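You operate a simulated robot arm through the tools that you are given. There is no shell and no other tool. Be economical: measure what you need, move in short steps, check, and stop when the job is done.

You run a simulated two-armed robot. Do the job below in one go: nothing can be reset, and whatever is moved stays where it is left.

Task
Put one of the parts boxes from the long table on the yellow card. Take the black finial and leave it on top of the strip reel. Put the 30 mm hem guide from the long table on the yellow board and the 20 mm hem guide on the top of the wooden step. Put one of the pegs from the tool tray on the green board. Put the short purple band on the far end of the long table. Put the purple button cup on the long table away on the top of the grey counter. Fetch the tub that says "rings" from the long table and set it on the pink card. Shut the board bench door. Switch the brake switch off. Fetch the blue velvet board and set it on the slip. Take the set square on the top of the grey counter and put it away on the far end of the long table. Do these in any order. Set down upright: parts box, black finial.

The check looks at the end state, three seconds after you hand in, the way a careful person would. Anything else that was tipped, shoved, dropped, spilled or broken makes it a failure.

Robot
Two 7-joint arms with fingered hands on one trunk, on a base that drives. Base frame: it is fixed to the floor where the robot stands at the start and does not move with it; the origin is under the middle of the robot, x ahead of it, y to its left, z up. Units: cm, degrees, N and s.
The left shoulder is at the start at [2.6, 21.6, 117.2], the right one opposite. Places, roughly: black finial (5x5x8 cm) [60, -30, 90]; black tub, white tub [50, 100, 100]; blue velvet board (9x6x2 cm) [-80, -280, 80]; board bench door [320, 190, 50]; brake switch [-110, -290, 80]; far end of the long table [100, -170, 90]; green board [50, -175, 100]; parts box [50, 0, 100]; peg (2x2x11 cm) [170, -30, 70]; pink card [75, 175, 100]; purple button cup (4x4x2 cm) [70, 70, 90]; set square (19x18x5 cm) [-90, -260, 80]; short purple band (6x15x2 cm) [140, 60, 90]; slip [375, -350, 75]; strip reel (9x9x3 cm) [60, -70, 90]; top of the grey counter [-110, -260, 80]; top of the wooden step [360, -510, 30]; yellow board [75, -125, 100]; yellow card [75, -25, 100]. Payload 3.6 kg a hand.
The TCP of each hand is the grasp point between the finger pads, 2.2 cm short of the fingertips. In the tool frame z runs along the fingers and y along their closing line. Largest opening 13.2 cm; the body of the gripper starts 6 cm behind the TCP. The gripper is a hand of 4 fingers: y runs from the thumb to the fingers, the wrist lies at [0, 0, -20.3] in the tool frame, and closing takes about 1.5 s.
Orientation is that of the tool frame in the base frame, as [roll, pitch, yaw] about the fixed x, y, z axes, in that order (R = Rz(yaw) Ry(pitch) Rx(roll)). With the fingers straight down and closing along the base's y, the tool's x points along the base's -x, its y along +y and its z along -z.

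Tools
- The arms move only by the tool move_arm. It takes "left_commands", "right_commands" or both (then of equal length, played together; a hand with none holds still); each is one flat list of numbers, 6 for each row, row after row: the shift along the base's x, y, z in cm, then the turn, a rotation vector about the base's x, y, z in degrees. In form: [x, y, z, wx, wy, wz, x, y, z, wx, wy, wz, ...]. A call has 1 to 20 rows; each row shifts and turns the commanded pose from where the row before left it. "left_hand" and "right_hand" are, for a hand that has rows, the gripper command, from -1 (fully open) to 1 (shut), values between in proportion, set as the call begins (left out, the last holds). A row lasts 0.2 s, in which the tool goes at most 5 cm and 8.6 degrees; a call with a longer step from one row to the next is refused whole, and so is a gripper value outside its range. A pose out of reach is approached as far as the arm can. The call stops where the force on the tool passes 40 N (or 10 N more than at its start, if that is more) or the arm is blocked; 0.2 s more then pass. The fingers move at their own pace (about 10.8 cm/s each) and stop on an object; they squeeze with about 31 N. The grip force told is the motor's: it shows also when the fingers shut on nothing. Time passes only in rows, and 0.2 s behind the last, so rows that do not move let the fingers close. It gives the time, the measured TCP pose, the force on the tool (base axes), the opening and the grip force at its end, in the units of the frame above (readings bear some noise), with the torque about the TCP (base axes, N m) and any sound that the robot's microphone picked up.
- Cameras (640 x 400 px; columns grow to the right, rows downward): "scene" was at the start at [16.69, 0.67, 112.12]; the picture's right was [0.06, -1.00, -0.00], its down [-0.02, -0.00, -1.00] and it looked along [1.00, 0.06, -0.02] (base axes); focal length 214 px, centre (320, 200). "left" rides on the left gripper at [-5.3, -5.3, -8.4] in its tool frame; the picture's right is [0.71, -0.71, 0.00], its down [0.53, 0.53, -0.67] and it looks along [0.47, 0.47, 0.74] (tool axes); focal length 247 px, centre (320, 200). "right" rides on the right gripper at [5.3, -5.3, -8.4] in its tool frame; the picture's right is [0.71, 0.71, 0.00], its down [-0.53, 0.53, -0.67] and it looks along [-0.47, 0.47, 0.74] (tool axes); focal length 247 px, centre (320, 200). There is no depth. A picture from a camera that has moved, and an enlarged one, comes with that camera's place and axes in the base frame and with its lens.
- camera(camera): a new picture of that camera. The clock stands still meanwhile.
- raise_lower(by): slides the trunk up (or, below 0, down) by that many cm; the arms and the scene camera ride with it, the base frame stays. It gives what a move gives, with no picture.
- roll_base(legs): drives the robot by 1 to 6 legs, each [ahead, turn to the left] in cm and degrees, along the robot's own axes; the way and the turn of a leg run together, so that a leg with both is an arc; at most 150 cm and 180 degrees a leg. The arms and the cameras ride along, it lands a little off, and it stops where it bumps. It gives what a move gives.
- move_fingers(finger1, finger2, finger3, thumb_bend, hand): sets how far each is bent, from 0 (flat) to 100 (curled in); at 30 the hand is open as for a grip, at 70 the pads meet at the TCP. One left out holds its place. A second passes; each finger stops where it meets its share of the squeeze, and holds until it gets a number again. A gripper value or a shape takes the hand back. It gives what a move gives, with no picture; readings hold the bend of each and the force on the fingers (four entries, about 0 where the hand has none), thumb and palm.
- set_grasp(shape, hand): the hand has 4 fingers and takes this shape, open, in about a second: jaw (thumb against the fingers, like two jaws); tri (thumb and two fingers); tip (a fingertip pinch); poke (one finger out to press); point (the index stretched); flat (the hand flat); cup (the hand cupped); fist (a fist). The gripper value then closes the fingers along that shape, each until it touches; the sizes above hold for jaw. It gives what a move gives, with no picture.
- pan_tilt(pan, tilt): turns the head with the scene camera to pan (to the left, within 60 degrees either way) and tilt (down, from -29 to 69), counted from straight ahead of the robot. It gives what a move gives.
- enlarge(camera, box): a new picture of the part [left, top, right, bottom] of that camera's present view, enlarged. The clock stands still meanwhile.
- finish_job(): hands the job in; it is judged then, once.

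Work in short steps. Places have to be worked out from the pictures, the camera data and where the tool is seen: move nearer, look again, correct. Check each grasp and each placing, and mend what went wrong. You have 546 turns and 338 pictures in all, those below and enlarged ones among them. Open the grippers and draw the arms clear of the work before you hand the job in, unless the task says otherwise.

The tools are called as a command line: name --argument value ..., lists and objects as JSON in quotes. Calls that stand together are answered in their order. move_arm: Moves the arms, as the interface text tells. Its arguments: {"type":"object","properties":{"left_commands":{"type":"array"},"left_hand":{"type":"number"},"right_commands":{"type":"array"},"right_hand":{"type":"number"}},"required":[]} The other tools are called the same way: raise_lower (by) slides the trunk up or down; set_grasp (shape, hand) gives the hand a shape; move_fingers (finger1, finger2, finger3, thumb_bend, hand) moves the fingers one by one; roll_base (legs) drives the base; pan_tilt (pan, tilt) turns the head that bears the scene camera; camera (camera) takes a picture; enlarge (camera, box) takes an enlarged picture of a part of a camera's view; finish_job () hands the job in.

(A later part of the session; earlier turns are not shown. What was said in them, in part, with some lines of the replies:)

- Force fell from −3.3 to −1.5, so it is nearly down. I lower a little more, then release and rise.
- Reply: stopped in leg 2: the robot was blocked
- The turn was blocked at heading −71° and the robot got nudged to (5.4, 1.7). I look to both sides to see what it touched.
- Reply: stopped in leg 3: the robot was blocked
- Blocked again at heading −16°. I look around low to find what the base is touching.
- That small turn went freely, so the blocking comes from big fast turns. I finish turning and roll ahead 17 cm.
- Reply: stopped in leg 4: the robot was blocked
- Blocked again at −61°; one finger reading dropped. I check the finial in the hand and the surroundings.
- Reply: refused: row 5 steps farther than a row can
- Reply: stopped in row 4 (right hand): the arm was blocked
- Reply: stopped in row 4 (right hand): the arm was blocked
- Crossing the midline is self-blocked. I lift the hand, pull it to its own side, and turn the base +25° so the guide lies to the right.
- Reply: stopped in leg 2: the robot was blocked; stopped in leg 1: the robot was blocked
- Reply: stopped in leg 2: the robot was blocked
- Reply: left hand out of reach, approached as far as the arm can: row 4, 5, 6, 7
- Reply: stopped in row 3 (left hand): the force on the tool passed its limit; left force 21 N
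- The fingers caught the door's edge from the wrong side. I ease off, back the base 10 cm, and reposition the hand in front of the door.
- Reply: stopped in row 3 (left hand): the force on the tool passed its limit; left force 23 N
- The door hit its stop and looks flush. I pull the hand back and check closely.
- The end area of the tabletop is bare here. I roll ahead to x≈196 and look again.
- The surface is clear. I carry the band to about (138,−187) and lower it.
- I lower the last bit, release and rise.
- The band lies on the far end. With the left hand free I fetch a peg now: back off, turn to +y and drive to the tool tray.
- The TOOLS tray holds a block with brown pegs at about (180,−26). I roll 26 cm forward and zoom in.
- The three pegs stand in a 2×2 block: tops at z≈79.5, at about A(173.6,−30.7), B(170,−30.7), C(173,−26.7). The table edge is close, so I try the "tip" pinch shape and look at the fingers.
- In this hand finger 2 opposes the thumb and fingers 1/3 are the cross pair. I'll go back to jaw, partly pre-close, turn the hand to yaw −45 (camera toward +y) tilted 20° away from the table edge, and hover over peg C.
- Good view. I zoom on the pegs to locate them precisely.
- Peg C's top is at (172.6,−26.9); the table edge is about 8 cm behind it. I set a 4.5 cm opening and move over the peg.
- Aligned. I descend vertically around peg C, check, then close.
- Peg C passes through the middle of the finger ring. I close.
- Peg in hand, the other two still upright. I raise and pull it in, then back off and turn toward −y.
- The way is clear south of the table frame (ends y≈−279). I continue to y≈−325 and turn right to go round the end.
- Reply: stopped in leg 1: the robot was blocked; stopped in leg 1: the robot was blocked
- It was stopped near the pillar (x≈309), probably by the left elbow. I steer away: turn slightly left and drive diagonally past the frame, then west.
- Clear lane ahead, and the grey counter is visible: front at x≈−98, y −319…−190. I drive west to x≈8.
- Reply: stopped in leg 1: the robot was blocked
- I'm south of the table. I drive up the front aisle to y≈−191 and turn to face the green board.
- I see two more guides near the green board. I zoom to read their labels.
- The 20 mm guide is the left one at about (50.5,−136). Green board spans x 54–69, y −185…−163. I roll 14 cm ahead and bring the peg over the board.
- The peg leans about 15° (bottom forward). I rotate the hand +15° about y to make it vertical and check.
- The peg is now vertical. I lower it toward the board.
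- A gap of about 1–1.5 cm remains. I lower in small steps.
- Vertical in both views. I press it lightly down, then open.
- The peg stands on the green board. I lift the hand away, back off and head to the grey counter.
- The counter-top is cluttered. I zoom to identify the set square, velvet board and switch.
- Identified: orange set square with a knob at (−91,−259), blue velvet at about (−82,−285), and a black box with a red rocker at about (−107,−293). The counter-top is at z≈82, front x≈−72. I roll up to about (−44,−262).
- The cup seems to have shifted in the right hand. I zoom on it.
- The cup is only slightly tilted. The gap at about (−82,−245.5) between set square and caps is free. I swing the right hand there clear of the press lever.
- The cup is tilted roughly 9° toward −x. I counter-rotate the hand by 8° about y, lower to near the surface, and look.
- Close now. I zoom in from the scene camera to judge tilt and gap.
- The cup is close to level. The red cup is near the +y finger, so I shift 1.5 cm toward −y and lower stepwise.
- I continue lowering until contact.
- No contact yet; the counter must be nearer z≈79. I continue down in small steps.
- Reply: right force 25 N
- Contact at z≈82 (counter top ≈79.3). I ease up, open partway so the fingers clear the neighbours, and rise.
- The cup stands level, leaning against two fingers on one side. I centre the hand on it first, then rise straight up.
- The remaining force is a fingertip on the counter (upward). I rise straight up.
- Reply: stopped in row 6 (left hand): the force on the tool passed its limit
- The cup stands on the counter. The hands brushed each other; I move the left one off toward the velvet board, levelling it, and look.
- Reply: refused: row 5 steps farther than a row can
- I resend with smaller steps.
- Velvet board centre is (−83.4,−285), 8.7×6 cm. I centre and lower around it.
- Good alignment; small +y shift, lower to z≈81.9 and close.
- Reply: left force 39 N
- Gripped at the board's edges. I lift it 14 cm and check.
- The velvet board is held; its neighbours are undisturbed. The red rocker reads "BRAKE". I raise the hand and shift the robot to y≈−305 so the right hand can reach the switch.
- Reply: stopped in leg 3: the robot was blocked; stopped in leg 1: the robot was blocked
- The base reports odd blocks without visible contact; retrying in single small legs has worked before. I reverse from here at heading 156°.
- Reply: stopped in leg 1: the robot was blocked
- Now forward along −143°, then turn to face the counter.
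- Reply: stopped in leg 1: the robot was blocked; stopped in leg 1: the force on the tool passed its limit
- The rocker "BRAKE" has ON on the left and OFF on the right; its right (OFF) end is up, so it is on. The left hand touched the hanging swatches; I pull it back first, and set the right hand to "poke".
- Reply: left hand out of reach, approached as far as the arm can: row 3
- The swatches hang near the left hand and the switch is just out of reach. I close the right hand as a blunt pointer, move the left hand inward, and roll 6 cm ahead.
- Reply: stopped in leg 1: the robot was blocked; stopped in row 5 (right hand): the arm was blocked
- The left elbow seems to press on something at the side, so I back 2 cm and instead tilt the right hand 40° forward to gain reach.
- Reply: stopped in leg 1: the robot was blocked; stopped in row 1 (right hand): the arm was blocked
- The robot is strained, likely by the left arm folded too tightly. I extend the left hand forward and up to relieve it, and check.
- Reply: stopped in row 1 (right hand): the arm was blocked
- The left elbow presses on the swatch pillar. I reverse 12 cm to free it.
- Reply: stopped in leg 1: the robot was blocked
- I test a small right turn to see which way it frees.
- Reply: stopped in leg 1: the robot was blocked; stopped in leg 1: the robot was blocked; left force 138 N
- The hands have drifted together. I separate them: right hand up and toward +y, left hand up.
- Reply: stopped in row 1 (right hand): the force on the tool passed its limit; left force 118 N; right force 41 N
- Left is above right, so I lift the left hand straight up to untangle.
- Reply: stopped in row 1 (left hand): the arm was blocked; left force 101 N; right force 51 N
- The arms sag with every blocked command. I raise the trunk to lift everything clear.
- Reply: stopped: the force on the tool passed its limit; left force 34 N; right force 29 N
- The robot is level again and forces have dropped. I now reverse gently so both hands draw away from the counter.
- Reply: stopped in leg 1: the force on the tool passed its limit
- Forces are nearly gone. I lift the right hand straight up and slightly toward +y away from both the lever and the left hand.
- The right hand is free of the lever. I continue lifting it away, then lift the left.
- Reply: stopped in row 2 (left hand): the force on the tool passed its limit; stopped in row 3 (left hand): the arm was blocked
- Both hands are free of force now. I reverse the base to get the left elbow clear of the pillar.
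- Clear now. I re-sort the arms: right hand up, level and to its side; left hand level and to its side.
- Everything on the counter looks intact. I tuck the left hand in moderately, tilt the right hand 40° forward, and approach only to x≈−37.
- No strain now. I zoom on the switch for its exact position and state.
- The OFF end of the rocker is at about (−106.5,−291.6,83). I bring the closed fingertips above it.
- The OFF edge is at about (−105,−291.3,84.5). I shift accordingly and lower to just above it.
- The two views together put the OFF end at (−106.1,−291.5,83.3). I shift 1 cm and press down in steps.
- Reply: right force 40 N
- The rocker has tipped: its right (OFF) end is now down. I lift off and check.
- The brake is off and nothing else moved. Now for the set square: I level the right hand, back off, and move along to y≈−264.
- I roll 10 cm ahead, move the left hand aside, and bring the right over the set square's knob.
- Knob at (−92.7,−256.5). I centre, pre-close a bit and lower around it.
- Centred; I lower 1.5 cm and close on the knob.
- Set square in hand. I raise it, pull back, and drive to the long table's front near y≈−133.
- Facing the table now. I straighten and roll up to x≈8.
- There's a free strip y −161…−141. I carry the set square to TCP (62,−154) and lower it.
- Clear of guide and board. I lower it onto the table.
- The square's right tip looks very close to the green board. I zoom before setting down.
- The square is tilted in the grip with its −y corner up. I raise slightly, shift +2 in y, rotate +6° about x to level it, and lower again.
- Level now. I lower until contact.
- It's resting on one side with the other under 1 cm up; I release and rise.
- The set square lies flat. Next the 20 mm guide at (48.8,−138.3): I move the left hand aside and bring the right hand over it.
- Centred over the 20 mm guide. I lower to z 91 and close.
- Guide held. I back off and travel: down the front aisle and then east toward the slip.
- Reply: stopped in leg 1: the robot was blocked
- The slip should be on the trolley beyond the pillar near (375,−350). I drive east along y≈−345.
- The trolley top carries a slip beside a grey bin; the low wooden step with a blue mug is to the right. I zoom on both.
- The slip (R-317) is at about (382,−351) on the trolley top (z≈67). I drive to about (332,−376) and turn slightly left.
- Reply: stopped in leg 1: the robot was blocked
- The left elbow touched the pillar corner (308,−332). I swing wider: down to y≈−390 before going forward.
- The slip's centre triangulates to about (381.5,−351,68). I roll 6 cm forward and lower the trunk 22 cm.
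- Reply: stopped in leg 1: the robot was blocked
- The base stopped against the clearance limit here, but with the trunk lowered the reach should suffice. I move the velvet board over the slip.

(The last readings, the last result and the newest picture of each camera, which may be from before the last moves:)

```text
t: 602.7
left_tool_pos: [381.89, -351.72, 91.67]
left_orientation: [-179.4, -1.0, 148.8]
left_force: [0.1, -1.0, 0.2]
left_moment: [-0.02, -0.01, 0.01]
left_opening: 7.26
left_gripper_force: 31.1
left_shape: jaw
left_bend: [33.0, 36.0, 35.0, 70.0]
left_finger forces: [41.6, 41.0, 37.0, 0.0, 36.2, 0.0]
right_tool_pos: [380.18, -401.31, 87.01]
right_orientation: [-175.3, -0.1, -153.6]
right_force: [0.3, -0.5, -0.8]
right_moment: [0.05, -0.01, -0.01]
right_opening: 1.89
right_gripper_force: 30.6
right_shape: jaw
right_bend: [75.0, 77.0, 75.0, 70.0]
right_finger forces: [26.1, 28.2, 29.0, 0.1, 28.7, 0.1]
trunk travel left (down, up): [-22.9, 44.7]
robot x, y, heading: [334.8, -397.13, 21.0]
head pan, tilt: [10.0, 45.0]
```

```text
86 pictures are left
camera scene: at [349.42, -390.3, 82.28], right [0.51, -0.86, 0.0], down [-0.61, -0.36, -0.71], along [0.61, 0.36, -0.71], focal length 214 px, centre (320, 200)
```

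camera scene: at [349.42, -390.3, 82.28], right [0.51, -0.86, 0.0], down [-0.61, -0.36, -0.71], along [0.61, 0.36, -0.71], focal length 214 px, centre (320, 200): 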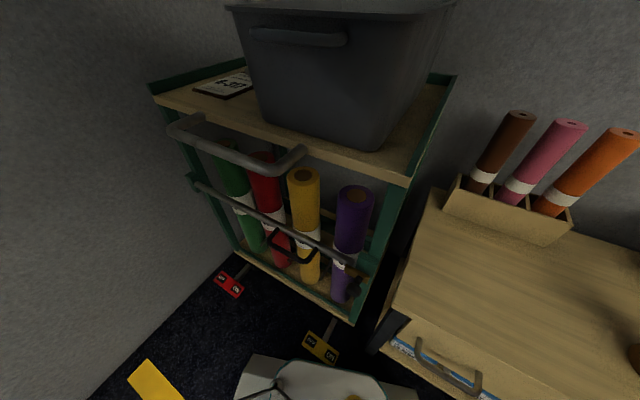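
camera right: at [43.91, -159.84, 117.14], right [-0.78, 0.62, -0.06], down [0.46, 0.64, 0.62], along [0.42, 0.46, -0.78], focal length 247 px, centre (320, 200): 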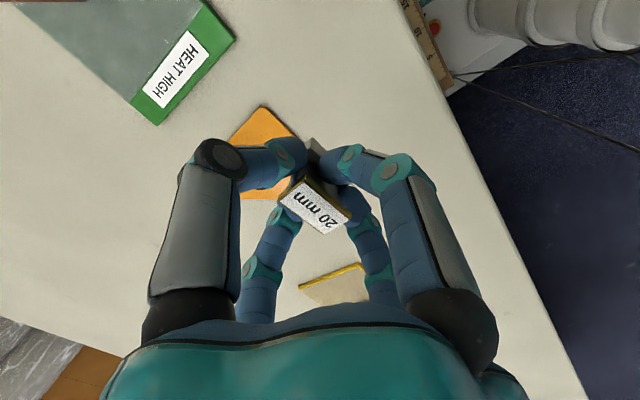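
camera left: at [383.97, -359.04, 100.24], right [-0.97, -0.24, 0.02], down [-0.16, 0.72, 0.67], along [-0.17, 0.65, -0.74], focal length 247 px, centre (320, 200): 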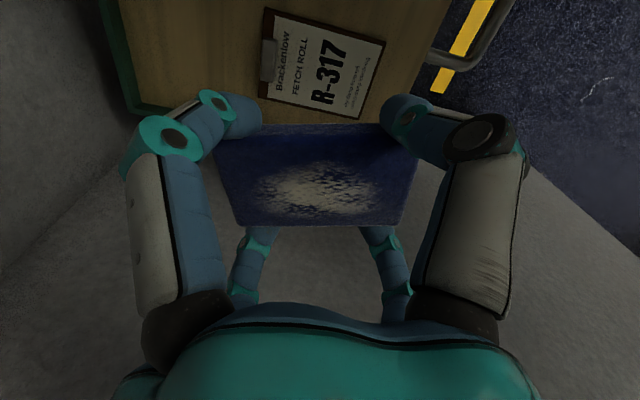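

The hand is right over the slip. I lower the board onto it.

move_arm --left_commands '[0, 0, -4.5, 0, 0, 0, 0, 0, -4.5, 0, 0, 0, 0, 0, -4.5, 0, 0, 0, 0, 0, -3, 0, 0, 0]'

camera --camera "left"

move_arm --left_commands '[0, 0, -1, 0, 0, 0, 0, 0, -0.6, 0, 0, 0]'

```text
t: 603.7
left_tool_pos: [381.91, -351.51, 75.2]
left_orientation: [-179.2, -0.8, 148.9]
left_force: [0.1, 0.7, -0.8]
left_moment: [0.02, -0.01, 0.0]
left_opening: 7.25
left_gripper_force: 31.2
left_shape: jaw
left_bend: [33.0, 36.0, 35.0, 70.0]
left_finger forces: [41.8, 41.0, 37.1, 0.0, 36.3, 0.0]
right_tool_pos: [380.13, -401.33, 87.12]
right_orientation: [-175.2, -0.1, -153.6]
right_force: [-0.3, -0.7, -0.2]
right_moment: [0.01, 0.0, 0.0]
right_opening: 1.9
right_gripper_force: 31.1
right_shape: jaw
right_bend: [75.0, 77.0, 75.0, 70.0]
right_finger forces: [26.0, 28.3, 29.0, 0.0, 28.6, 0.0]
trunk travel left (down, up): [-22.9, 44.7]
robot x, y, heading: [334.76, -397.38, 20.9]
head pan, tilt: [10.0, 45.0]
```

```text
85 pictures are left
camera left: at [384.03, -358.83, 83.65], right [-0.97, -0.24, 0.02], down [-0.17, 0.72, 0.67], along [-0.17, 0.65, -0.74], focal length 247 px, centre (320, 200)
```

left: 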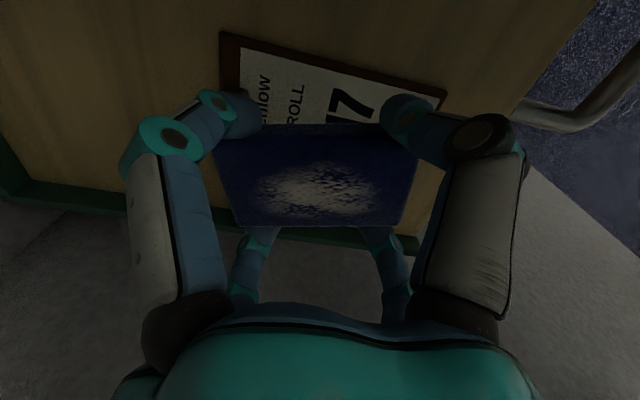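

```text
t: 604.3
left_tool_pos: [382.15, -351.53, 73.68]
left_orientation: [-179.2, -0.8, 148.8]
left_force: [0.3, 0.0, 0.2]
left_moment: [0.0, -0.01, -0.01]
left_opening: 7.28
left_gripper_force: 31.0
left_shape: jaw
left_bend: [33.0, 36.0, 35.0, 70.0]
left_finger forces: [41.7, 41.1, 37.1, 0.0, 36.3, 0.0]
right_tool_pos: [380.08, -401.2, 87.08]
right_orientation: [-175.2, -0.1, -153.6]
right_force: [-0.6, 0.9, -0.6]
right_moment: [0.0, -0.02, 0.01]
right_opening: 1.9
right_gripper_force: 30.9
right_shape: jaw
right_bend: [75.0, 77.0, 75.0, 70.0]
right_finger forces: [26.1, 28.2, 29.1, 0.1, 28.6, 0.0]
trunk travel left (down, up): [-22.9, 44.7]
robot x, y, heading: [335.23, -397.32, 21.2]
head pan, tilt: [10.0, 45.0]
```

The slip's near edge is at y≈−355.5, so the board is centred on it. I lower to contact.

move_arm --left_commands '[0, 0, -0.7, 0, 0, 0, 0, 0, -0.5, 0, 0, 0]'

move_arm --left_commands '[0, 0, -0.6, 0, 0, 0, 0, 0, -0.4, 0, 0, 0]'

```text
t: 604.9
left_tool_pos: [382.23, -351.54, 72.66]
left_orientation: [-179.2, -0.8, 148.9]
left_force: [0.3, 0.0, -1.0]
left_moment: [0.01, -0.01, -0.02]
left_opening: 7.27
left_gripper_force: 30.9
left_shape: jaw
left_bend: [33.0, 36.0, 35.0, 70.0]
left_finger forces: [41.8, 41.1, 37.2, 0.0, 36.3, 0.0]
right_tool_pos: [380.17, -401.31, 87.04]
right_orientation: [-175.2, -0.1, -153.6]
right_force: [0.6, -0.3, -1.2]
right_moment: [-0.02, -0.01, 0.03]
right_opening: 1.87
right_gripper_force: 30.9
right_shape: jaw
right_bend: [75.0, 77.0, 75.0, 70.0]
right_finger forces: [26.1, 28.2, 29.1, 0.0, 28.5, 0.0]
trunk travel left (down, up): [-22.9, 44.7]
robot x, y, heading: [334.84, -397.42, 21.1]
head pan, tilt: [10.0, 45.0]
```

```text
t: 605.5
left_tool_pos: [382.15, -351.7, 71.53]
left_orientation: [-179.2, -0.9, 148.9]
left_force: [0.2, -0.4, -0.2]
left_moment: [-0.01, -0.01, 0.01]
left_opening: 7.27
left_gripper_force: 30.7
left_shape: jaw
left_bend: [33.0, 36.0, 35.0, 70.0]
left_finger forces: [41.9, 41.1, 37.1, 0.0, 36.4, 0.0]
right_tool_pos: [380.14, -401.25, 87.08]
right_orientation: [-175.2, 0.0, -153.6]
right_force: [-0.3, 0.1, 0.4]
right_moment: [-0.02, 0.0, -0.01]
right_opening: 1.9
right_gripper_force: 31.4
right_shape: jaw
right_bend: [75.0, 77.0, 75.0, 70.0]
right_finger forces: [26.1, 28.2, 29.2, 0.0, 28.6, 0.1]
trunk travel left (down, up): [-22.9, 44.7]
robot x, y, heading: [334.8, -397.38, 20.9]
head pan, tilt: [10.0, 45.0]
```

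move_arm --left_commands '[0, 0, -0.5, 0, 0, 0, 0, 0, -0.4, 0, 0, 0]'

camera --camera "left"

```text
t: 606.1
left_tool_pos: [382.13, -351.75, 71.04]
left_orientation: [-179.6, -0.4, 149.0]
left_force: [-4.8, 0.5, 23.3]
left_moment: [0.17, -0.95, 0.07]
left_opening: 7.26
left_gripper_force: 31.3
left_shape: jaw
left_bend: [32.0, 35.0, 35.0, 70.0]
left_finger forces: [45.7, 46.4, 36.8, 0.0, 35.7, 0.0]
right_tool_pos: [379.94, -401.4, 87.14]
right_orientation: [-175.2, 0.3, -153.6]
right_force: [-0.7, -0.2, 0.0]
right_moment: [0.01, -0.02, 0.0]
right_opening: 1.9
right_gripper_force: 30.8
right_shape: jaw
right_bend: [75.0, 77.0, 75.0, 70.0]
right_finger forces: [26.1, 28.2, 29.1, 0.1, 28.6, 0.0]
trunk travel left (down, up): [-22.9, 44.7]
robot x, y, heading: [335.09, -397.46, 20.6]
head pan, tilt: [10.0, 45.0]
```

```text
84 pictures are left
camera left: at [384.16, -358.95, 79.73], right [-0.97, -0.24, 0.01], down [-0.17, 0.72, 0.67], along [-0.17, 0.65, -0.74], focal length 247 px, centre (320, 200)
```

left: 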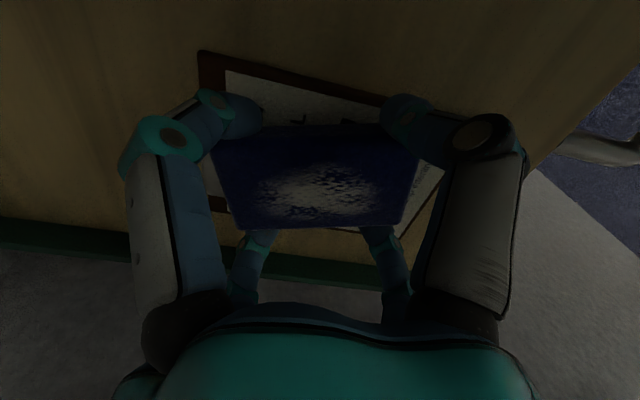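

Contact. I ease up, open and rise.

move_arm --left_commands '[0, 0, 0.4, 0, 0, 0]'

move_arm --left_commands '[0, 0, 0, 0, 0, 0, 0, 0, 0, 0, 0, 0, 0, 0, 0, 0, 0, 0, 0, 0, 0, 0, 0, 0, 0, 0, 0, 0, 0, 0, 0, 0, 2, 0, 0, 0, 0, 0, 4, 0, 0, 0, 0, 0, 4.5, 0, 0, 0, 0, 0, 4.5, 0, 0, 0, 0, 0, 4.5, 0, 0, 0]' --left_hand -1

camera --camera "left"

```text
t: 606.5
left_tool_pos: [382.09, -351.65, 71.19]
left_orientation: [-179.4, -0.7, 148.9]
left_force: [4.4, 2.5, 17.6]
left_moment: [0.18, -0.87, 0.03]
left_opening: 7.27
left_gripper_force: 30.8
left_shape: jaw
left_bend: [32.0, 35.0, 35.0, 70.0]
left_finger forces: [43.9, 44.5, 38.7, 0.0, 37.9, 0.1]
right_tool_pos: [380.04, -401.33, 87.08]
right_orientation: [-175.3, 0.1, -153.6]
right_force: [-0.3, 0.7, -0.8]
right_moment: [0.01, 0.0, 0.0]
right_opening: 1.9
right_gripper_force: 30.7
right_shape: jaw
right_bend: [75.0, 77.0, 75.0, 70.0]
right_finger forces: [26.1, 28.2, 29.1, 0.0, 28.6, 0.1]
trunk travel left (down, up): [-22.9, 44.7]
robot x, y, heading: [334.97, -397.1, 20.9]
head pan, tilt: [10.0, 45.0]
```

```text
t: 608.7
left_tool_pos: [382.22, -352.07, 90.73]
left_orientation: [-179.2, -0.9, 148.9]
left_force: [-0.3, 0.4, -0.2]
left_moment: [-0.03, -0.01, 0.01]
left_opening: 13.18
left_gripper_force: 0.1
left_shape: jaw
left_bend: [30.0, 30.0, 30.0, 30.0]
left_finger forces: [0.1, 0.0, 0.0, 0.0, 0.0, 0.0]
right_tool_pos: [380.21, -401.38, 87.02]
right_orientation: [-175.2, 0.1, -153.6]
right_force: [0.2, 0.9, -0.5]
right_moment: [0.0, -0.01, 0.0]
right_opening: 1.88
right_gripper_force: 31.2
right_shape: jaw
right_bend: [75.0, 77.0, 75.0, 70.0]
right_finger forces: [26.1, 28.3, 29.2, 0.0, 28.5, 0.0]
trunk travel left (down, up): [-22.9, 44.7]
robot x, y, heading: [335.21, -397.19, 20.7]
head pan, tilt: [10.0, 45.0]
```

```text
83 pictures are left
camera left: at [384.26, -359.35, 99.35], right [-0.97, -0.24, 0.02], down [-0.16, 0.72, 0.67], along [-0.18, 0.65, -0.74], focal length 247 px, centre (320, 200)
```

left: 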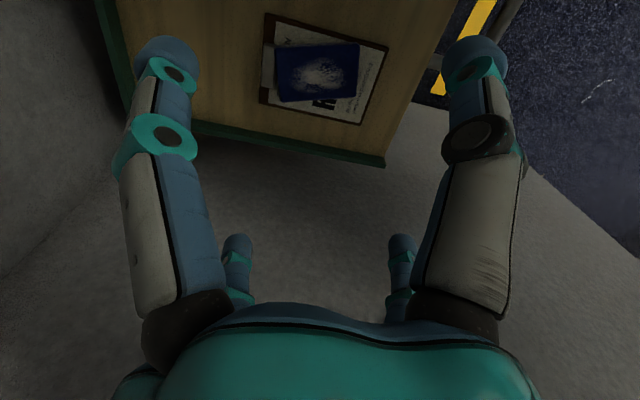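

The velvet board lies on the slip. I raise the trunk, retract the left arm, and back away toward the wooden step.

raise_lower --by 20

move_arm --left_commands '[-4, -2, 0, 0, 0, 0, -4, -2, 0, 0, 0, 0, -4, -2, 0, 0, 0, 0, -4, -2, 0, 0, 0, 0, -4, -2, 0, 0, 0, 0]'

roll_base --legs '[[-45, 0]]'

roll_base --legs '[[0, -45]]'

roll_base --legs '[[0, -45]]'

pan_tilt --pan 0 --tilt 35

camera --camera "scene"

```text
t: 610.8
left_tool_pos: [382.12, -351.63, 110.6]
left_orientation: [-179.2, -0.9, 148.9]
left_force: [-0.3, -0.1, 0.2]
left_moment: [0.03, 0.03, 0.01]
left_opening: 13.18
left_gripper_force: 0.2
left_shape: jaw
left_bend: [30.0, 30.0, 30.0, 30.0]
left_finger forces: [0.0, 0.0, 0.0, 0.1, 0.0, 0.0]
right_tool_pos: [380.26, -401.22, 106.97]
right_orientation: [-175.1, 0.0, -153.7]
right_force: [-0.5, -0.5, 0.2]
right_moment: [-0.03, -0.02, -0.01]
right_opening: 1.87
right_gripper_force: 30.9
right_shape: jaw
right_bend: [75.0, 77.0, 75.0, 70.0]
right_finger forces: [26.0, 28.2, 29.0, 0.0, 28.5, 0.1]
trunk travel left (down, up): [-42.9, 24.7]
robot x, y, heading: [334.87, -397.29, 21.0]
head pan, tilt: [10.0, 45.0]
```

```text
t: 612.0
left_tool_pos: [361.99, -361.7, 110.08]
left_orientation: [-179.2, -0.8, 148.9]
left_force: [0.9, 0.0, -0.8]
left_moment: [-0.01, -0.02, 0.01]
left_opening: 13.21
left_gripper_force: 0.1
left_shape: jaw
left_bend: [30.0, 30.0, 30.0, 30.0]
left_finger forces: [0.0, 0.0, 0.0, 0.0, 0.0, 0.1]
right_tool_pos: [380.04, -401.32, 107.18]
right_orientation: [-175.2, 0.1, -153.5]
right_force: [0.2, 0.1, -1.2]
right_moment: [0.0, 0.01, -0.01]
right_opening: 1.86
right_gripper_force: 31.3
right_shape: jaw
right_bend: [75.0, 77.0, 75.0, 70.0]
right_finger forces: [26.1, 28.2, 29.0, 0.0, 28.6, 0.0]
trunk travel left (down, up): [-42.9, 24.7]
robot x, y, heading: [335.29, -397.12, 20.7]
head pan, tilt: [10.0, 45.0]
```

```text
t: 614.8
left_tool_pos: [319.57, -377.84, 110.18]
left_orientation: [-179.2, -0.9, 149.2]
left_force: [0.7, 1.0, -0.4]
left_moment: [0.0, 0.02, 0.0]
left_opening: 13.21
left_gripper_force: 0.0
left_shape: jaw
left_bend: [30.0, 30.0, 30.0, 30.0]
left_finger forces: [0.0, 0.1, 0.1, 0.0, 0.0, 0.0]
right_tool_pos: [337.7, -417.41, 107.02]
right_orientation: [-175.2, 0.1, -153.4]
right_force: [-0.9, -1.0, 0.3]
right_moment: [-0.02, -0.01, 0.02]
right_opening: 1.92
right_gripper_force: 30.5
right_shape: jaw
right_bend: [75.0, 77.0, 75.0, 70.0]
right_finger forces: [26.1, 28.2, 29.0, 0.0, 28.6, 0.1]
trunk travel left (down, up): [-42.9, 24.7]
robot x, y, heading: [292.37, -413.68, 20.9]
head pan, tilt: [10.0, 45.0]
```

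```text
t: 617.2
left_tool_pos: [336.61, -406.79, 110.24]
left_orientation: [-179.2, -0.9, 104.7]
left_force: [-0.5, 0.6, 0.4]
left_moment: [0.03, 0.01, 0.0]
left_opening: 13.21
left_gripper_force: 0.1
left_shape: jaw
left_bend: [30.0, 30.0, 30.0, 30.0]
left_finger forces: [0.0, 0.1, 0.0, 0.0, 0.1, 0.0]
right_tool_pos: [321.96, -447.75, 107.16]
right_orientation: [-175.2, 0.0, 162.4]
right_force: [0.1, 0.2, -0.8]
right_moment: [0.01, 0.0, -0.01]
right_opening: 1.91
right_gripper_force: 31.0
right_shape: jaw
right_bend: [75.0, 77.0, 75.0, 70.0]
right_finger forces: [25.8, 28.1, 28.6, 0.0, 28.5, 0.0]
trunk travel left (down, up): [-42.9, 24.7]
robot x, y, heading: [293.75, -410.05, -23.2]
head pan, tilt: [10.0, 45.0]
```

```text
t: 619.6
left_tool_pos: [326.96, -438.06, 110.26]
left_orientation: [-179.3, -0.9, 60.7]
left_force: [-0.1, 1.5, 0.4]
left_moment: [-0.03, -0.01, 0.0]
left_opening: 13.2
left_gripper_force: 0.0
left_shape: jaw
left_bend: [30.0, 30.0, 30.0, 30.0]
left_finger forces: [0.1, 0.1, 0.1, 0.1, 0.0, 0.1]
right_tool_pos: [287.98, -457.22, 107.14]
right_orientation: [-175.1, -0.1, 118.2]
right_force: [0.4, 0.0, -1.1]
right_moment: [0.0, -0.03, 0.01]
right_opening: 1.89
right_gripper_force: 31.1
right_shape: jaw
right_bend: [75.0, 77.0, 75.0, 70.0]
right_finger forces: [24.8, 27.8, 28.0, 0.0, 28.4, 0.0]
trunk travel left (down, up): [-42.9, 24.7]
robot x, y, heading: [297.08, -409.17, -66.7]
head pan, tilt: [10.0, 45.0]
```

```text
t: 620.4
left_tool_pos: [327.16, -437.92, 110.28]
left_orientation: [-179.2, -0.8, 60.8]
left_force: [0.9, 0.9, 0.3]
left_moment: [0.02, 0.0, 0.01]
left_opening: 13.2
left_gripper_force: 0.1
left_shape: jaw
left_bend: [30.0, 30.0, 30.0, 30.0]
left_finger forces: [0.1, 0.1, 0.0, 0.0, 0.1, 0.0]
right_tool_pos: [288.14, -457.16, 107.21]
right_orientation: [-175.1, 0.1, 118.2]
right_force: [0.4, 0.2, -0.6]
right_moment: [0.03, 0.02, -0.01]
right_opening: 1.8
right_gripper_force: 30.6
right_shape: jaw
right_bend: [75.0, 77.0, 75.0, 69.0]
right_finger forces: [26.9, 23.3, 37.7, 0.0, 103.7, 0.1]
trunk travel left (down, up): [-42.9, 24.7]
robot x, y, heading: [297.38, -409.02, -67.2]
head pan, tilt: [0.0, 35.0]
```

```text
82 pictures are left
camera scene: at [303.7, -424.14, 104.53], right [-0.92, -0.39, 0.0], down [-0.22, 0.53, -0.82], along [0.32, -0.75, -0.57], focal length 214 px, centre (320, 200)
```

scene: 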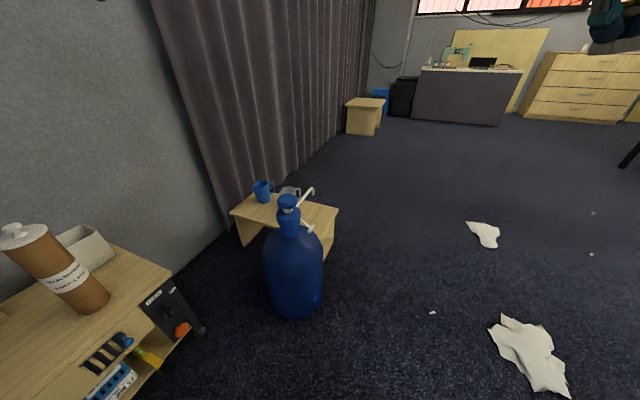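

The step is the bench with mug, and the blue bottle stands in front of it. I zoom to find a free spot.

enlarge --camera "scene" --box '[220, 160, 360, 270]'

enlarge --camera "right" --box '[200, 100, 440, 260]'

```text
3.64 times, centred on (290, 215) of scene
camera zoom: at [303.7, -424.14, 104.53], right [-0.92, -0.39, 0.0], down [-0.22, 0.53, -0.82], along [0.32, -0.75, -0.57], focal length 780 px, centre (429, 146)
```

zoom: 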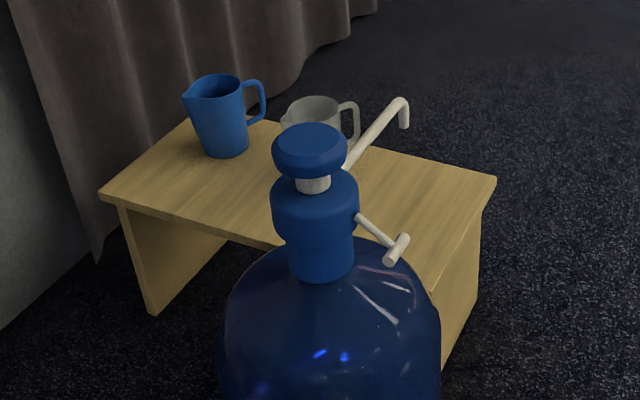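

```text
2.50 times, centred on (320, 180) of right
camera zoom: at [281.6, -454.69, 115.98], right [0.29, 0.96, -0.06], down [0.76, -0.19, 0.62], along [0.58, -0.22, -0.78], focal length 617 px, centre (320, 250)
```

zoom: 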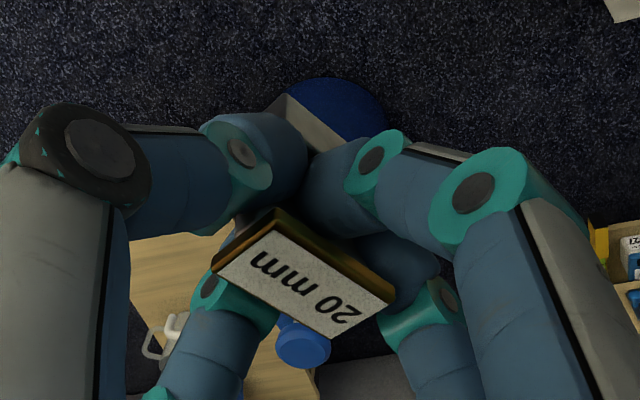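

A free spot is at the step's near-right end, about (342,−508), clear of the cups and the pump spout. I raise the left hand out of the way and drive round to about (284,−491).

move_arm --left_commands '[-2, 2, 4, 0, 0, 0, -2, 2, 4, 0, 0, 0, -1, 1, 4.5, 0, 0, 0, 0, 0, 4.5, 0, 0, 0, 0, 0, 4.5, 0, 0, 0, 0, 0, 4.5, 0, 0, 0]'

roll_base --legs '[[0, -33]]'

roll_base --legs '[[83, 0]]'

roll_base --legs '[[0, 48]]'

roll_base --legs '[[0, 50]]'

camera --camera "scene"

```text
t: 621.8
left_tool_pos: [322.05, -432.78, 136.35]
left_orientation: [-179.3, -0.8, 60.6]
left_force: [-0.2, -0.1, 1.0]
left_moment: [0.03, 0.04, 0.03]
left_opening: 13.2
left_gripper_force: 0.0
left_shape: jaw
left_bend: [30.0, 30.0, 30.0, 30.0]
left_finger forces: [0.0, 0.1, 0.0, 0.0, 0.0, 0.0]
right_tool_pos: [287.87, -457.15, 107.22]
right_orientation: [-175.3, 0.3, 118.3]
right_force: [-0.6, 0.4, -0.1]
right_moment: [-0.03, -0.02, 0.01]
right_opening: 1.77
right_gripper_force: 31.1
right_shape: jaw
right_bend: [75.0, 77.0, 75.0, 69.0]
right_finger forces: [27.0, 23.3, 37.7, 0.0, 100.7, 0.0]
trunk travel left (down, up): [-42.9, 24.7]
robot x, y, heading: [296.84, -409.16, -67.2]
head pan, tilt: [0.0, 35.0]
```

```text
t: 623.7
left_tool_pos: [305.42, -442.43, 136.14]
left_orientation: [-179.2, -0.9, 28.2]
left_force: [0.5, -0.5, 0.4]
left_moment: [0.0, 0.02, 0.0]
left_opening: 13.22
left_gripper_force: 0.1
left_shape: jaw
left_bend: [30.0, 30.0, 30.0, 30.0]
left_finger forces: [0.1, 0.1, 0.0, 0.0, 0.0, 0.0]
right_tool_pos: [263.53, -444.28, 107.13]
right_orientation: [-175.2, 0.0, 85.7]
right_force: [0.9, -0.1, -1.3]
right_moment: [0.01, -0.02, 0.01]
right_opening: 1.77
right_gripper_force: 30.6
right_shape: jaw
right_bend: [75.0, 77.0, 75.0, 69.0]
right_finger forces: [26.0, 23.4, 37.3, 0.0, 89.9, 0.1]
trunk travel left (down, up): [-42.9, 24.7]
robot x, y, heading: [299.97, -409.17, -99.3]
head pan, tilt: [0.0, 35.0]
```

```text
t: 628.1
left_tool_pos: [293.86, -523.9, 136.28]
left_orientation: [-179.3, -0.9, 29.7]
left_force: [-0.2, 0.2, 0.3]
left_moment: [0.02, -0.02, -0.01]
left_opening: 13.19
left_gripper_force: 0.0
left_shape: jaw
left_bend: [30.0, 30.0, 30.0, 30.0]
left_finger forces: [0.1, 0.0, 0.1, 0.0, 0.0, 0.0]
right_tool_pos: [252.29, -526.92, 107.3]
right_orientation: [-175.1, 0.0, 87.2]
right_force: [-0.6, -1.0, 0.0]
right_moment: [-0.02, -0.01, 0.01]
right_opening: 1.8
right_gripper_force: 31.3
right_shape: jaw
right_bend: [75.0, 77.0, 75.0, 69.0]
right_finger forces: [25.7, 23.2, 36.1, 0.0, 83.6, 0.1]
trunk travel left (down, up): [-42.9, 24.7]
robot x, y, heading: [287.26, -490.88, -97.7]
head pan, tilt: [0.0, 35.0]
```

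```text
t: 630.7
left_tool_pos: [316.08, -508.14, 136.23]
left_orientation: [-179.2, -0.9, 77.4]
left_force: [0.0, 0.4, -0.9]
left_moment: [-0.01, 0.0, 0.04]
left_opening: 13.21
left_gripper_force: 0.0
left_shape: jaw
left_bend: [30.0, 30.0, 30.0, 30.0]
left_finger forces: [0.0, 0.1, 0.1, 0.0, 0.0, 0.1]
right_tool_pos: [290.44, -540.97, 107.33]
right_orientation: [-175.2, 0.0, 134.8]
right_force: [0.8, -0.2, -0.5]
right_moment: [0.02, -0.02, -0.03]
right_opening: 1.78
right_gripper_force: 31.1
right_shape: jaw
right_bend: [75.0, 77.0, 75.0, 69.0]
right_finger forces: [24.3, 23.0, 35.6, 0.0, 79.4, 0.0]
trunk travel left (down, up): [-42.9, 24.7]
robot x, y, heading: [284.38, -492.56, -50.6]
head pan, tilt: [0.0, 35.0]
```

```text
t: 633.7
left_tool_pos: [315.55, -476.77, 136.56]
left_orientation: [-179.4, -0.5, 129.3]
left_force: [0.0, 0.3, 0.2]
left_moment: [-0.06, -0.05, -0.01]
left_opening: 13.19
left_gripper_force: 0.0
left_shape: jaw
left_bend: [30.0, 30.0, 30.0, 30.0]
left_finger forces: [0.0, 0.0, 0.0, 0.0, 0.0, 0.1]
right_tool_pos: [325.95, -517.33, 107.61]
right_orientation: [-175.1, 0.0, -173.0]
right_force: [-0.8, 0.9, -0.6]
right_moment: [-0.03, 0.02, -0.01]
right_opening: 1.79
right_gripper_force: 31.2
right_shape: jaw
right_bend: [75.0, 77.0, 75.0, 69.0]
right_finger forces: [22.6, 23.7, 33.3, 0.0, 65.6, 0.0]
trunk travel left (down, up): [-42.9, 24.7]
robot x, y, heading: [284.79, -497.12, 0.8]
head pan, tilt: [0.0, 35.0]
stopped in leg 1: the robot was blocked; the commanded pose is now the measured one
```

```text
79 pictures are left
camera scene: at [301.18, -496.48, 104.54], right [0.02, -1.0, 0.0], down [-0.57, -0.01, -0.82], along [0.82, 0.01, -0.57], focal length 214 px, centre (320, 200)
```

scene: 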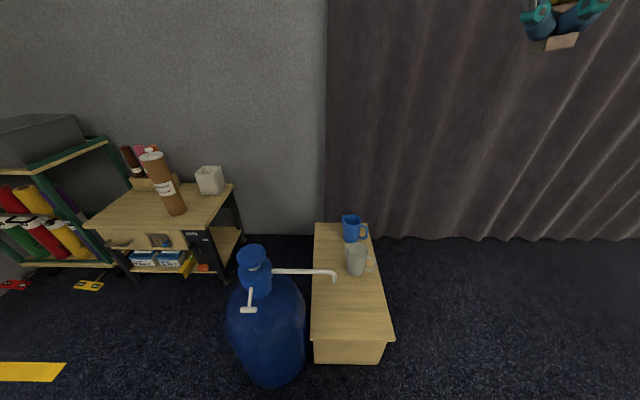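

The step's top is at z≈26, near end x≈333, y −520…−494; target spot (342,−512). I lower the trunk 42 cm.

raise_lower --by -42

move_arm --right_commands '[4, 1, 0, 0, 0, 0, 4, 1, -1, 0, 0, 0, 4, 1, -2, 0, 0, 0, 4, 1, -3, 0, 0, 0, 0, 0, -4, 0, 0, 0, 0, 0, -4, 0, 0, 0]'

camera --camera "right"

camera --camera "scene"

```text
refused: -42 is not a number from -40 to 40
```

```text
refused: row 4 steps farther than a row can; nothing moved
```

```text
78 pictures are left
camera right: at [321.42, -522.71, 116.26], right [-0.79, 0.61, -0.06], down [0.45, 0.64, 0.62], along [0.42, 0.46, -0.78], focal length 247 px, centre (320, 200)
```

right: 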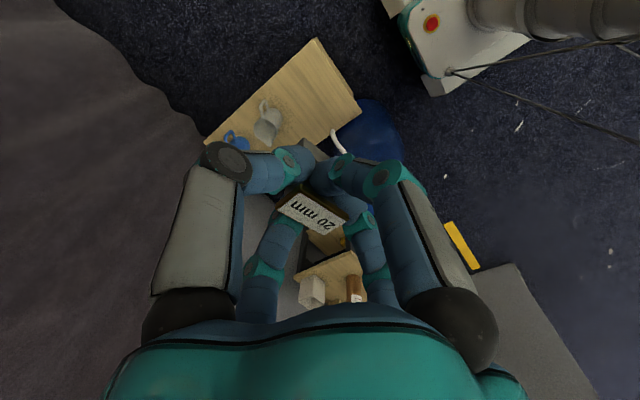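

```text
77 pictures are left
camera scene: at [301.18, -496.48, 104.54], right [0.02, -1.0, 0.0], down [-0.57, -0.01, -0.82], along [0.82, 0.01, -0.57], focal length 214 px, centre (320, 200)
```

scene: 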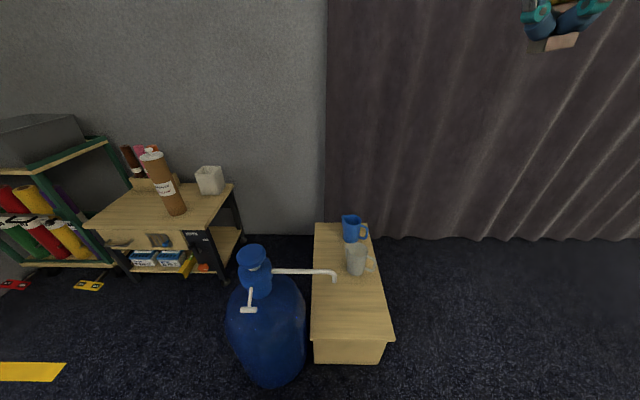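

Limit is 40 cm; I lower by 40 and move in allowed steps.

raise_lower --by -40

move_arm --right_commands '[4, 1, 0, 0, 0, 0, 4, 1.2, 0, 0, 0, 0, 4, 1.2, 0, 0, 0, 0, 4, 1.2, -1, 0, 0, 0, 0, 0.7, -4, 0, 0, 0, 0, 0, -4, 0, 0, 0]'

camera --camera "right"

camera --camera "scene"

```text
t: 637.5
left_tool_pos: [321.04, -477.08, 92.95]
left_orientation: [-173.4, -5.6, 129.1]
left_force: [0.1, 0.2, -0.4]
left_moment: [0.02, 0.01, -0.03]
left_opening: 13.19
left_gripper_force: 0.1
left_shape: jaw
left_bend: [30.0, 30.0, 30.0, 30.0]
left_finger forces: [0.0, 0.1, 0.0, 0.0, 0.1, 0.0]
right_tool_pos: [326.12, -517.68, 67.47]
right_orientation: [-175.3, 0.0, -173.0]
right_force: [0.6, 0.4, 0.1]
right_moment: [0.02, 0.05, 0.0]
right_opening: 1.8
right_gripper_force: 30.0
right_shape: jaw
right_bend: [75.0, 77.0, 75.0, 69.0]
right_finger forces: [22.7, 23.6, 32.8, 0.0, 66.9, 0.0]
trunk travel left (down, up): [-2.9, 64.7]
robot x, y, heading: [285.0, -497.14, 1.0]
head pan, tilt: [0.0, 35.0]
```

```text
t: 638.9
left_tool_pos: [320.99, -477.16, 92.88]
left_orientation: [-173.4, -5.7, 129.1]
left_force: [-0.1, 0.8, -0.1]
left_moment: [0.02, 0.02, 0.0]
left_opening: 13.22
left_gripper_force: 0.0
left_shape: jaw
left_bend: [30.0, 30.0, 30.0, 30.0]
left_finger forces: [0.0, 0.0, 0.0, 0.0, 0.1, 0.0]
right_tool_pos: [342.13, -512.57, 58.33]
right_orientation: [-175.1, 0.0, -172.9]
right_force: [0.5, 0.7, -0.8]
right_moment: [0.02, -0.01, 0.0]
right_opening: 1.78
right_gripper_force: 31.3
right_shape: jaw
right_bend: [75.0, 77.0, 75.0, 69.0]
right_finger forces: [22.9, 23.4, 32.2, 0.0, 64.1, 0.0]
trunk travel left (down, up): [-2.9, 64.7]
robot x, y, heading: [285.0, -497.16, 1.0]
head pan, tilt: [0.0, 35.0]
```

```text
76 pictures are left
camera right: at [337.44, -517.97, 67.04], right [-0.79, 0.61, -0.06], down [0.45, 0.64, 0.62], along [0.42, 0.46, -0.78], focal length 247 px, centre (320, 200)
```

right: 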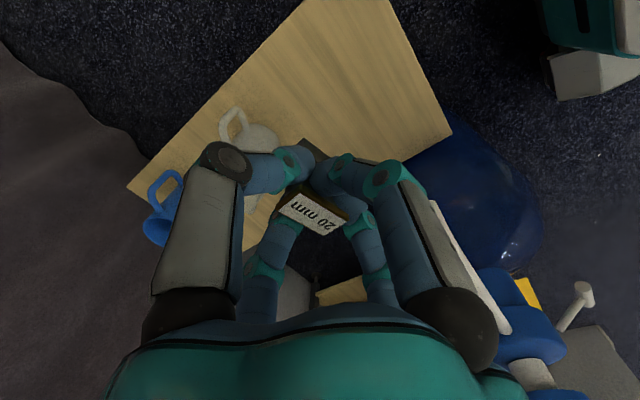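

```text
75 pictures are left
camera scene: at [301.93, -496.79, 63.18], right [0.02, -1.0, 0.0], down [-0.57, -0.01, -0.82], along [0.82, 0.01, -0.57], focal length 214 px, centre (320, 200)
```

scene: 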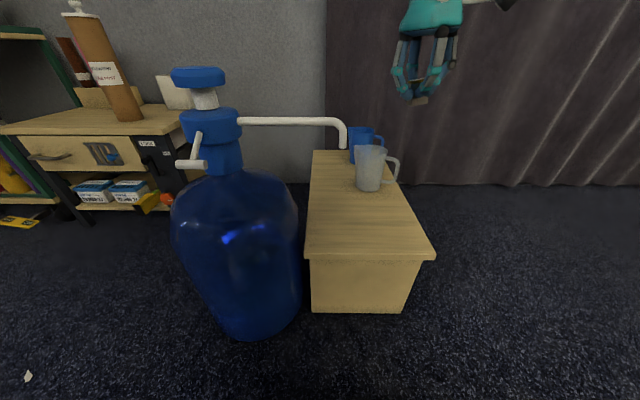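

Views agree: step top z≈26. I lower the guide to just above it.

move_arm --right_commands '[0, 0, -4.5, 0, 0, 0, 0, 0, -4.5, 0, 0, 0, 0, 0, -4.5, 0, 0, 0, 0, 0, -4.5, 0, 0, 0, 0, 0, -4.5, 0, 0, 0, 0, 0, -2.5, 0, 0, 0]'

camera --camera "scene"

camera --camera "right"

```text
t: 640.3
left_tool_pos: [321.02, -477.12, 92.94]
left_orientation: [-173.3, -5.6, 129.1]
left_force: [0.0, 0.0, -0.4]
left_moment: [0.0, -0.03, 0.0]
left_opening: 13.21
left_gripper_force: 0.1
left_shape: jaw
left_bend: [30.0, 30.0, 30.0, 30.0]
left_finger forces: [0.0, 0.0, 0.1, 0.0, 0.1, 0.0]
right_tool_pos: [342.42, -512.47, 33.45]
right_orientation: [-175.2, 0.1, -173.0]
right_force: [-0.9, 0.6, -0.1]
right_moment: [-0.01, 0.0, 0.0]
right_opening: 1.77
right_gripper_force: 31.2
right_shape: jaw
right_bend: [75.0, 77.0, 75.0, 69.0]
right_finger forces: [23.1, 23.3, 32.2, 0.0, 61.9, 0.0]
trunk travel left (down, up): [-2.9, 64.7]
robot x, y, heading: [285.46, -497.03, 0.8]
head pan, tilt: [0.0, 35.0]
```

```text
74 pictures are left
camera scene: at [301.93, -496.79, 63.19], right [0.02, -1.0, 0.0], down [-0.57, -0.01, -0.82], along [0.82, 0.01, -0.57], focal length 214 px, centre (320, 200)
```

scene: 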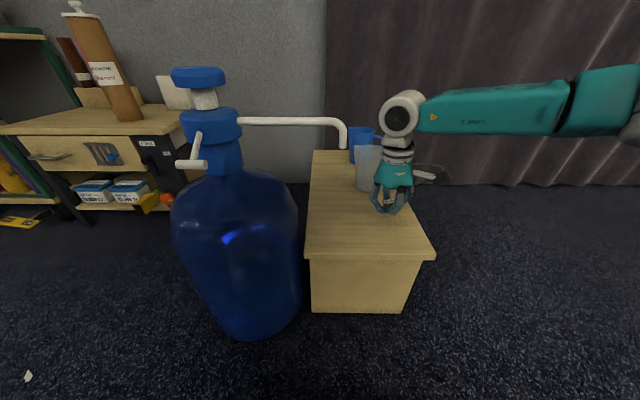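

```text
73 pictures are left
camera right: at [337.7, -517.86, 42.19], right [-0.79, 0.61, -0.06], down [0.45, 0.64, 0.62], along [0.42, 0.46, -0.78], focal length 247 px, centre (320, 200)
```

right: 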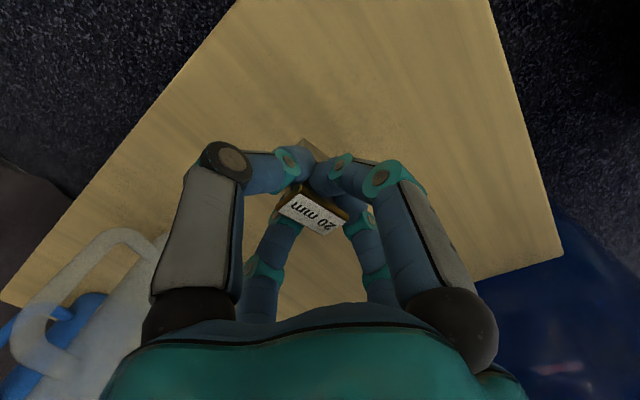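

The cup handle is near (353,−518), so I'll open only partway. I lower to contact.

move_arm --right_commands '[0, 0, -1.5, 0, 0, 0, 0, 0, -1, 0, 0, 0, 0, 0, -0.6, 0, 0, 0]'

move_arm --right_commands '[0, 0, -0.5, 0, 0, 0, 0, 0, -0.4, 0, 0, 0]'

enlarge --camera "scene" --box '[330, 130, 460, 270]'

```text
t: 641.3
left_tool_pos: [320.92, -477.14, 92.92]
left_orientation: [-173.2, -5.4, 129.1]
left_force: [0.1, 1.4, -0.4]
left_moment: [0.01, 0.0, 0.03]
left_opening: 13.21
left_gripper_force: 0.1
left_shape: jaw
left_bend: [30.0, 30.0, 30.0, 30.0]
left_finger forces: [0.1, 0.1, 0.0, 0.0, 0.0, 0.0]
right_tool_pos: [342.53, -512.18, 31.2]
right_orientation: [-175.5, 1.0, -173.0]
right_force: [-3.5, -2.0, 20.3]
right_moment: [0.2, -0.16, -0.01]
right_opening: 1.84
right_gripper_force: 31.2
right_shape: jaw
right_bend: [75.0, 78.0, 76.0, 69.0]
right_finger forces: [28.1, 34.6, 38.4, 0.0, 107.5, 0.1]
trunk travel left (down, up): [-2.9, 64.7]
robot x, y, heading: [284.55, -496.82, 0.8]
head pan, tilt: [0.0, 35.0]
stopped in row 3 (right hand): the force on the tool passed its limit (the readings are from after the stop); the commanded pose is now the measured one
```

```text
t: 641.7
left_tool_pos: [321.08, -477.05, 93.2]
left_orientation: [-173.4, -5.4, 129.1]
left_force: [0.0, 0.2, 0.1]
left_moment: [-0.05, 0.02, -0.01]
left_opening: 13.19
left_gripper_force: 0.1
left_shape: jaw
left_bend: [30.0, 30.0, 30.0, 30.0]
left_finger forces: [0.1, 0.0, 0.1, 0.0, 0.0, 0.1]
right_tool_pos: [342.86, -512.01, 31.15]
right_orientation: [-175.5, 1.2, -172.9]
right_force: [-3.1, -2.2, 18.5]
right_moment: [0.2, -0.06, 0.08]
right_opening: 1.87
right_gripper_force: 31.1
right_shape: jaw
right_bend: [75.0, 78.0, 76.0, 69.0]
right_finger forces: [27.9, 33.6, 42.4, 0.0, 103.8, 0.0]
trunk travel left (down, up): [-2.9, 64.7]
robot x, y, heading: [284.97, -496.86, 0.7]
head pan, tilt: [0.0, 35.0]
stopped in row 1 (right hand): the force on the tool passed its limit (the readings are from after the stop); the commanded pose is now the measured one
```

```text
2.86 times, centred on (395, 200) of scene
camera zoom: at [301.82, -496.77, 63.2], right [0.02, -1.0, 0.0], down [-0.57, -0.01, -0.82], along [0.82, 0.01, -0.57], focal length 613 px, centre (106, 200)
```

zoom: 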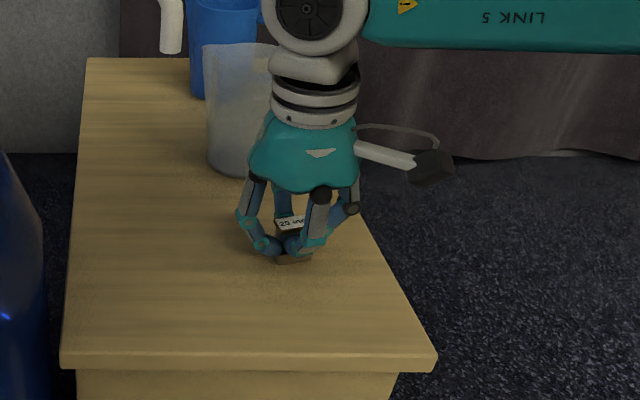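

Contact (step top ≈28). I ease up slightly, open partway and rise.

move_arm --right_commands '[0, 0, 0.2, 0, 0, 0]'

move_arm --right_commands '[0, 0, 0, 0, 0, 0, 0, 0, 0, 0, 0, 0, 0, 0, 0, 0, 0, 0, 0, 0, 0, 0, 0, 0, 0, 0, 2, 0, 0, 0, 0, 0, 4, 0, 0, 0, 0, 0, 4.5, 0, 0, 0, 0, 0, 4.5, 0, 0, 0, 0, 0, 4.5, 0, 0, 0]' --right_hand 0.1

enlarge --camera "scene" --box '[300, 130, 450, 270]'

```text
t: 642.1
left_tool_pos: [320.84, -477.09, 93.2]
left_orientation: [-173.3, -5.5, 129.1]
left_force: [0.4, 0.4, 0.0]
left_moment: [0.01, 0.0, 0.0]
left_opening: 13.2
left_gripper_force: 0.1
left_shape: jaw
left_bend: [30.0, 30.0, 30.0, 30.0]
left_finger forces: [0.0, 0.1, 0.1, 0.0, 0.1, 0.0]
right_tool_pos: [342.88, -511.95, 31.12]
right_orientation: [-175.6, 1.2, -172.8]
right_force: [3.2, 2.3, 14.7]
right_moment: [0.29, -0.22, 0.01]
right_opening: 1.85
right_gripper_force: 30.9
right_shape: jaw
right_bend: [75.0, 78.0, 76.0, 69.0]
right_finger forces: [27.8, 32.6, 42.5, 0.0, 101.0, 0.1]
trunk travel left (down, up): [-2.9, 64.7]
robot x, y, heading: [284.77, -496.83, 1.0]
head pan, tilt: [0.0, 35.0]
```

```text
t: 644.1
left_tool_pos: [320.91, -477.04, 93.08]
left_orientation: [-173.3, -5.5, 129.1]
left_force: [0.4, 0.0, 0.7]
left_moment: [0.02, -0.01, -0.03]
left_opening: 13.19
left_gripper_force: 0.1
left_shape: jaw
left_bend: [30.0, 30.0, 30.0, 30.0]
left_finger forces: [0.1, 0.0, 0.0, 0.1, 0.0, 0.0]
right_tool_pos: [342.98, -512.27, 50.44]
right_orientation: [-175.5, 0.9, -172.9]
right_force: [0.0, 0.5, -0.1]
right_moment: [-0.03, -0.04, -0.03]
right_opening: 5.92
right_gripper_force: 0.0
right_shape: jaw
right_bend: [39.0, 39.0, 39.0, 70.0]
right_finger forces: [0.0, 0.1, 0.0, 0.0, 0.0, 0.0]
trunk travel left (down, up): [-2.9, 64.7]
robot x, y, heading: [285.24, -497.25, 1.0]
head pan, tilt: [0.0, 35.0]
```

```text
2.86 times, centred on (375, 200) of scene
camera zoom: at [301.91, -496.8, 63.19], right [0.02, -1.0, 0.0], down [-0.57, -0.01, -0.82], along [0.82, 0.01, -0.57], focal length 613 px, centre (163, 200)
```

zoom: 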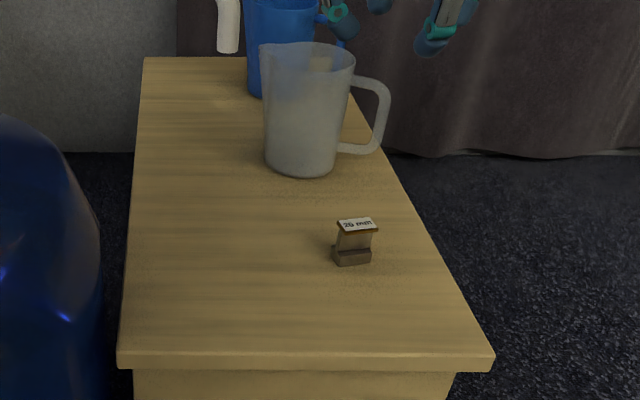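

The 20 mm guide stands on the step, so every job is done. I raise the trunk and back away to leave the arms clear.

raise_lower --by 38

roll_base --legs '[[-20, 0]]'

move_arm --right_commands '[-3, 0, 2, 0, 0, 0, -3, 0, 2, 0, 0, 0]' --right_hand -1

camera --camera "scene"

```text
t: 647.8
left_tool_pos: [321.13, -477.19, 131.04]
left_orientation: [-173.3, -5.6, 129.2]
left_force: [-0.8, 0.2, 0.8]
left_moment: [0.01, -0.02, 0.01]
left_opening: 13.21
left_gripper_force: 0.2
left_shape: jaw
left_bend: [30.0, 30.0, 30.0, 30.0]
left_finger forces: [0.0, 0.1, 0.0, 0.0, 0.1, 0.1]
right_tool_pos: [342.86, -512.19, 88.61]
right_orientation: [-175.5, 0.8, -172.9]
right_force: [0.1, 0.3, -0.1]
right_moment: [0.04, -0.02, 0.03]
right_opening: 5.92
right_gripper_force: 0.1
right_shape: jaw
right_bend: [39.0, 39.0, 39.0, 70.0]
right_finger forces: [0.0, 0.0, 0.0, 0.0, 0.0, 0.0]
trunk travel left (down, up): [-40.9, 26.7]
robot x, y, heading: [284.84, -496.56, 1.2]
head pan, tilt: [0.0, 35.0]
```

```text
t: 649.4
left_tool_pos: [300.29, -477.41, 131.09]
left_orientation: [-173.4, -5.5, 129.2]
left_force: [0.2, -0.1, 0.4]
left_moment: [-0.05, -0.02, 0.0]
left_opening: 13.19
left_gripper_force: 0.0
left_shape: jaw
left_bend: [30.0, 30.0, 30.0, 30.0]
left_finger forces: [0.1, 0.1, 0.0, 0.0, 0.0, 0.0]
right_tool_pos: [322.29, -512.36, 88.62]
right_orientation: [-175.5, 0.9, -172.6]
right_force: [-0.8, -0.2, 0.3]
right_moment: [0.0, 0.01, 0.01]
right_opening: 5.91
right_gripper_force: 0.1
right_shape: jaw
right_bend: [39.0, 39.0, 39.0, 70.0]
right_finger forces: [0.0, 0.0, 0.0, 0.1, 0.0, 0.1]
trunk travel left (down, up): [-40.9, 26.7]
robot x, y, heading: [264.58, -497.28, 1.1]
head pan, tilt: [0.0, 35.0]
```

```text
t: 650.0
left_tool_pos: [300.57, -477.44, 131.08]
left_orientation: [-173.3, -5.6, 129.2]
left_force: [-0.8, 0.6, -0.8]
left_moment: [0.04, 0.01, 0.03]
left_opening: 13.18
left_gripper_force: 0.0
left_shape: jaw
left_bend: [30.0, 30.0, 30.0, 30.0]
left_finger forces: [0.0, 0.0, 0.1, 0.0, 0.0, 0.0]
right_tool_pos: [316.39, -512.26, 92.93]
right_orientation: [-175.5, 0.9, -172.8]
right_force: [-0.7, 1.4, -1.3]
right_moment: [0.03, -0.02, 0.01]
right_opening: 13.19
right_gripper_force: 0.1
right_shape: jaw
right_bend: [30.0, 30.0, 30.0, 30.0]
right_finger forces: [0.0, 0.1, 0.0, 0.0, 0.0, 0.1]
trunk travel left (down, up): [-40.9, 26.7]
robot x, y, heading: [264.41, -497.58, 1.0]
head pan, tilt: [0.0, 35.0]
```

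```text
70 pictures are left
camera scene: at [280.83, -497.13, 102.48], right [0.02, -1.0, 0.0], down [-0.57, -0.01, -0.82], along [0.82, 0.02, -0.57], focal length 214 px, centre (320, 200)
```

scene: 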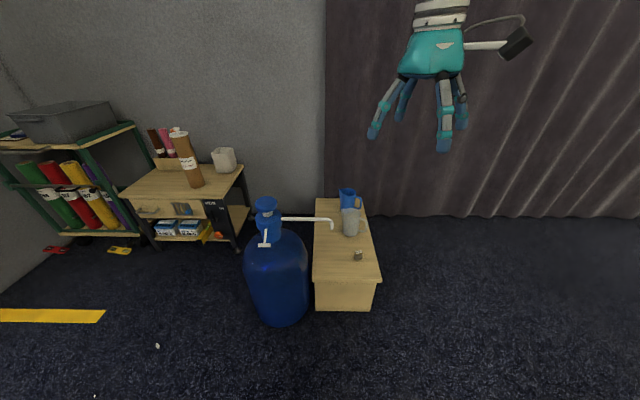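

All items are placed, hands open and arms clear. I hand the job in.

finish_job

```text
The job is handed in.
```

I did all twelve parts of the job and handed it in; both hands are open and the arms are clear of the work.

Two things the check might pick up:
- **Swatch boards:** while I was reaching for the brake switch, the left arm pressed against the hanging swatch boards beside the grey counter. They looked undisturbed afterwards.
- **Brake lever:** at the same time the right hand touched the blue-ball lever on the brake device. It looked the same afterwards.
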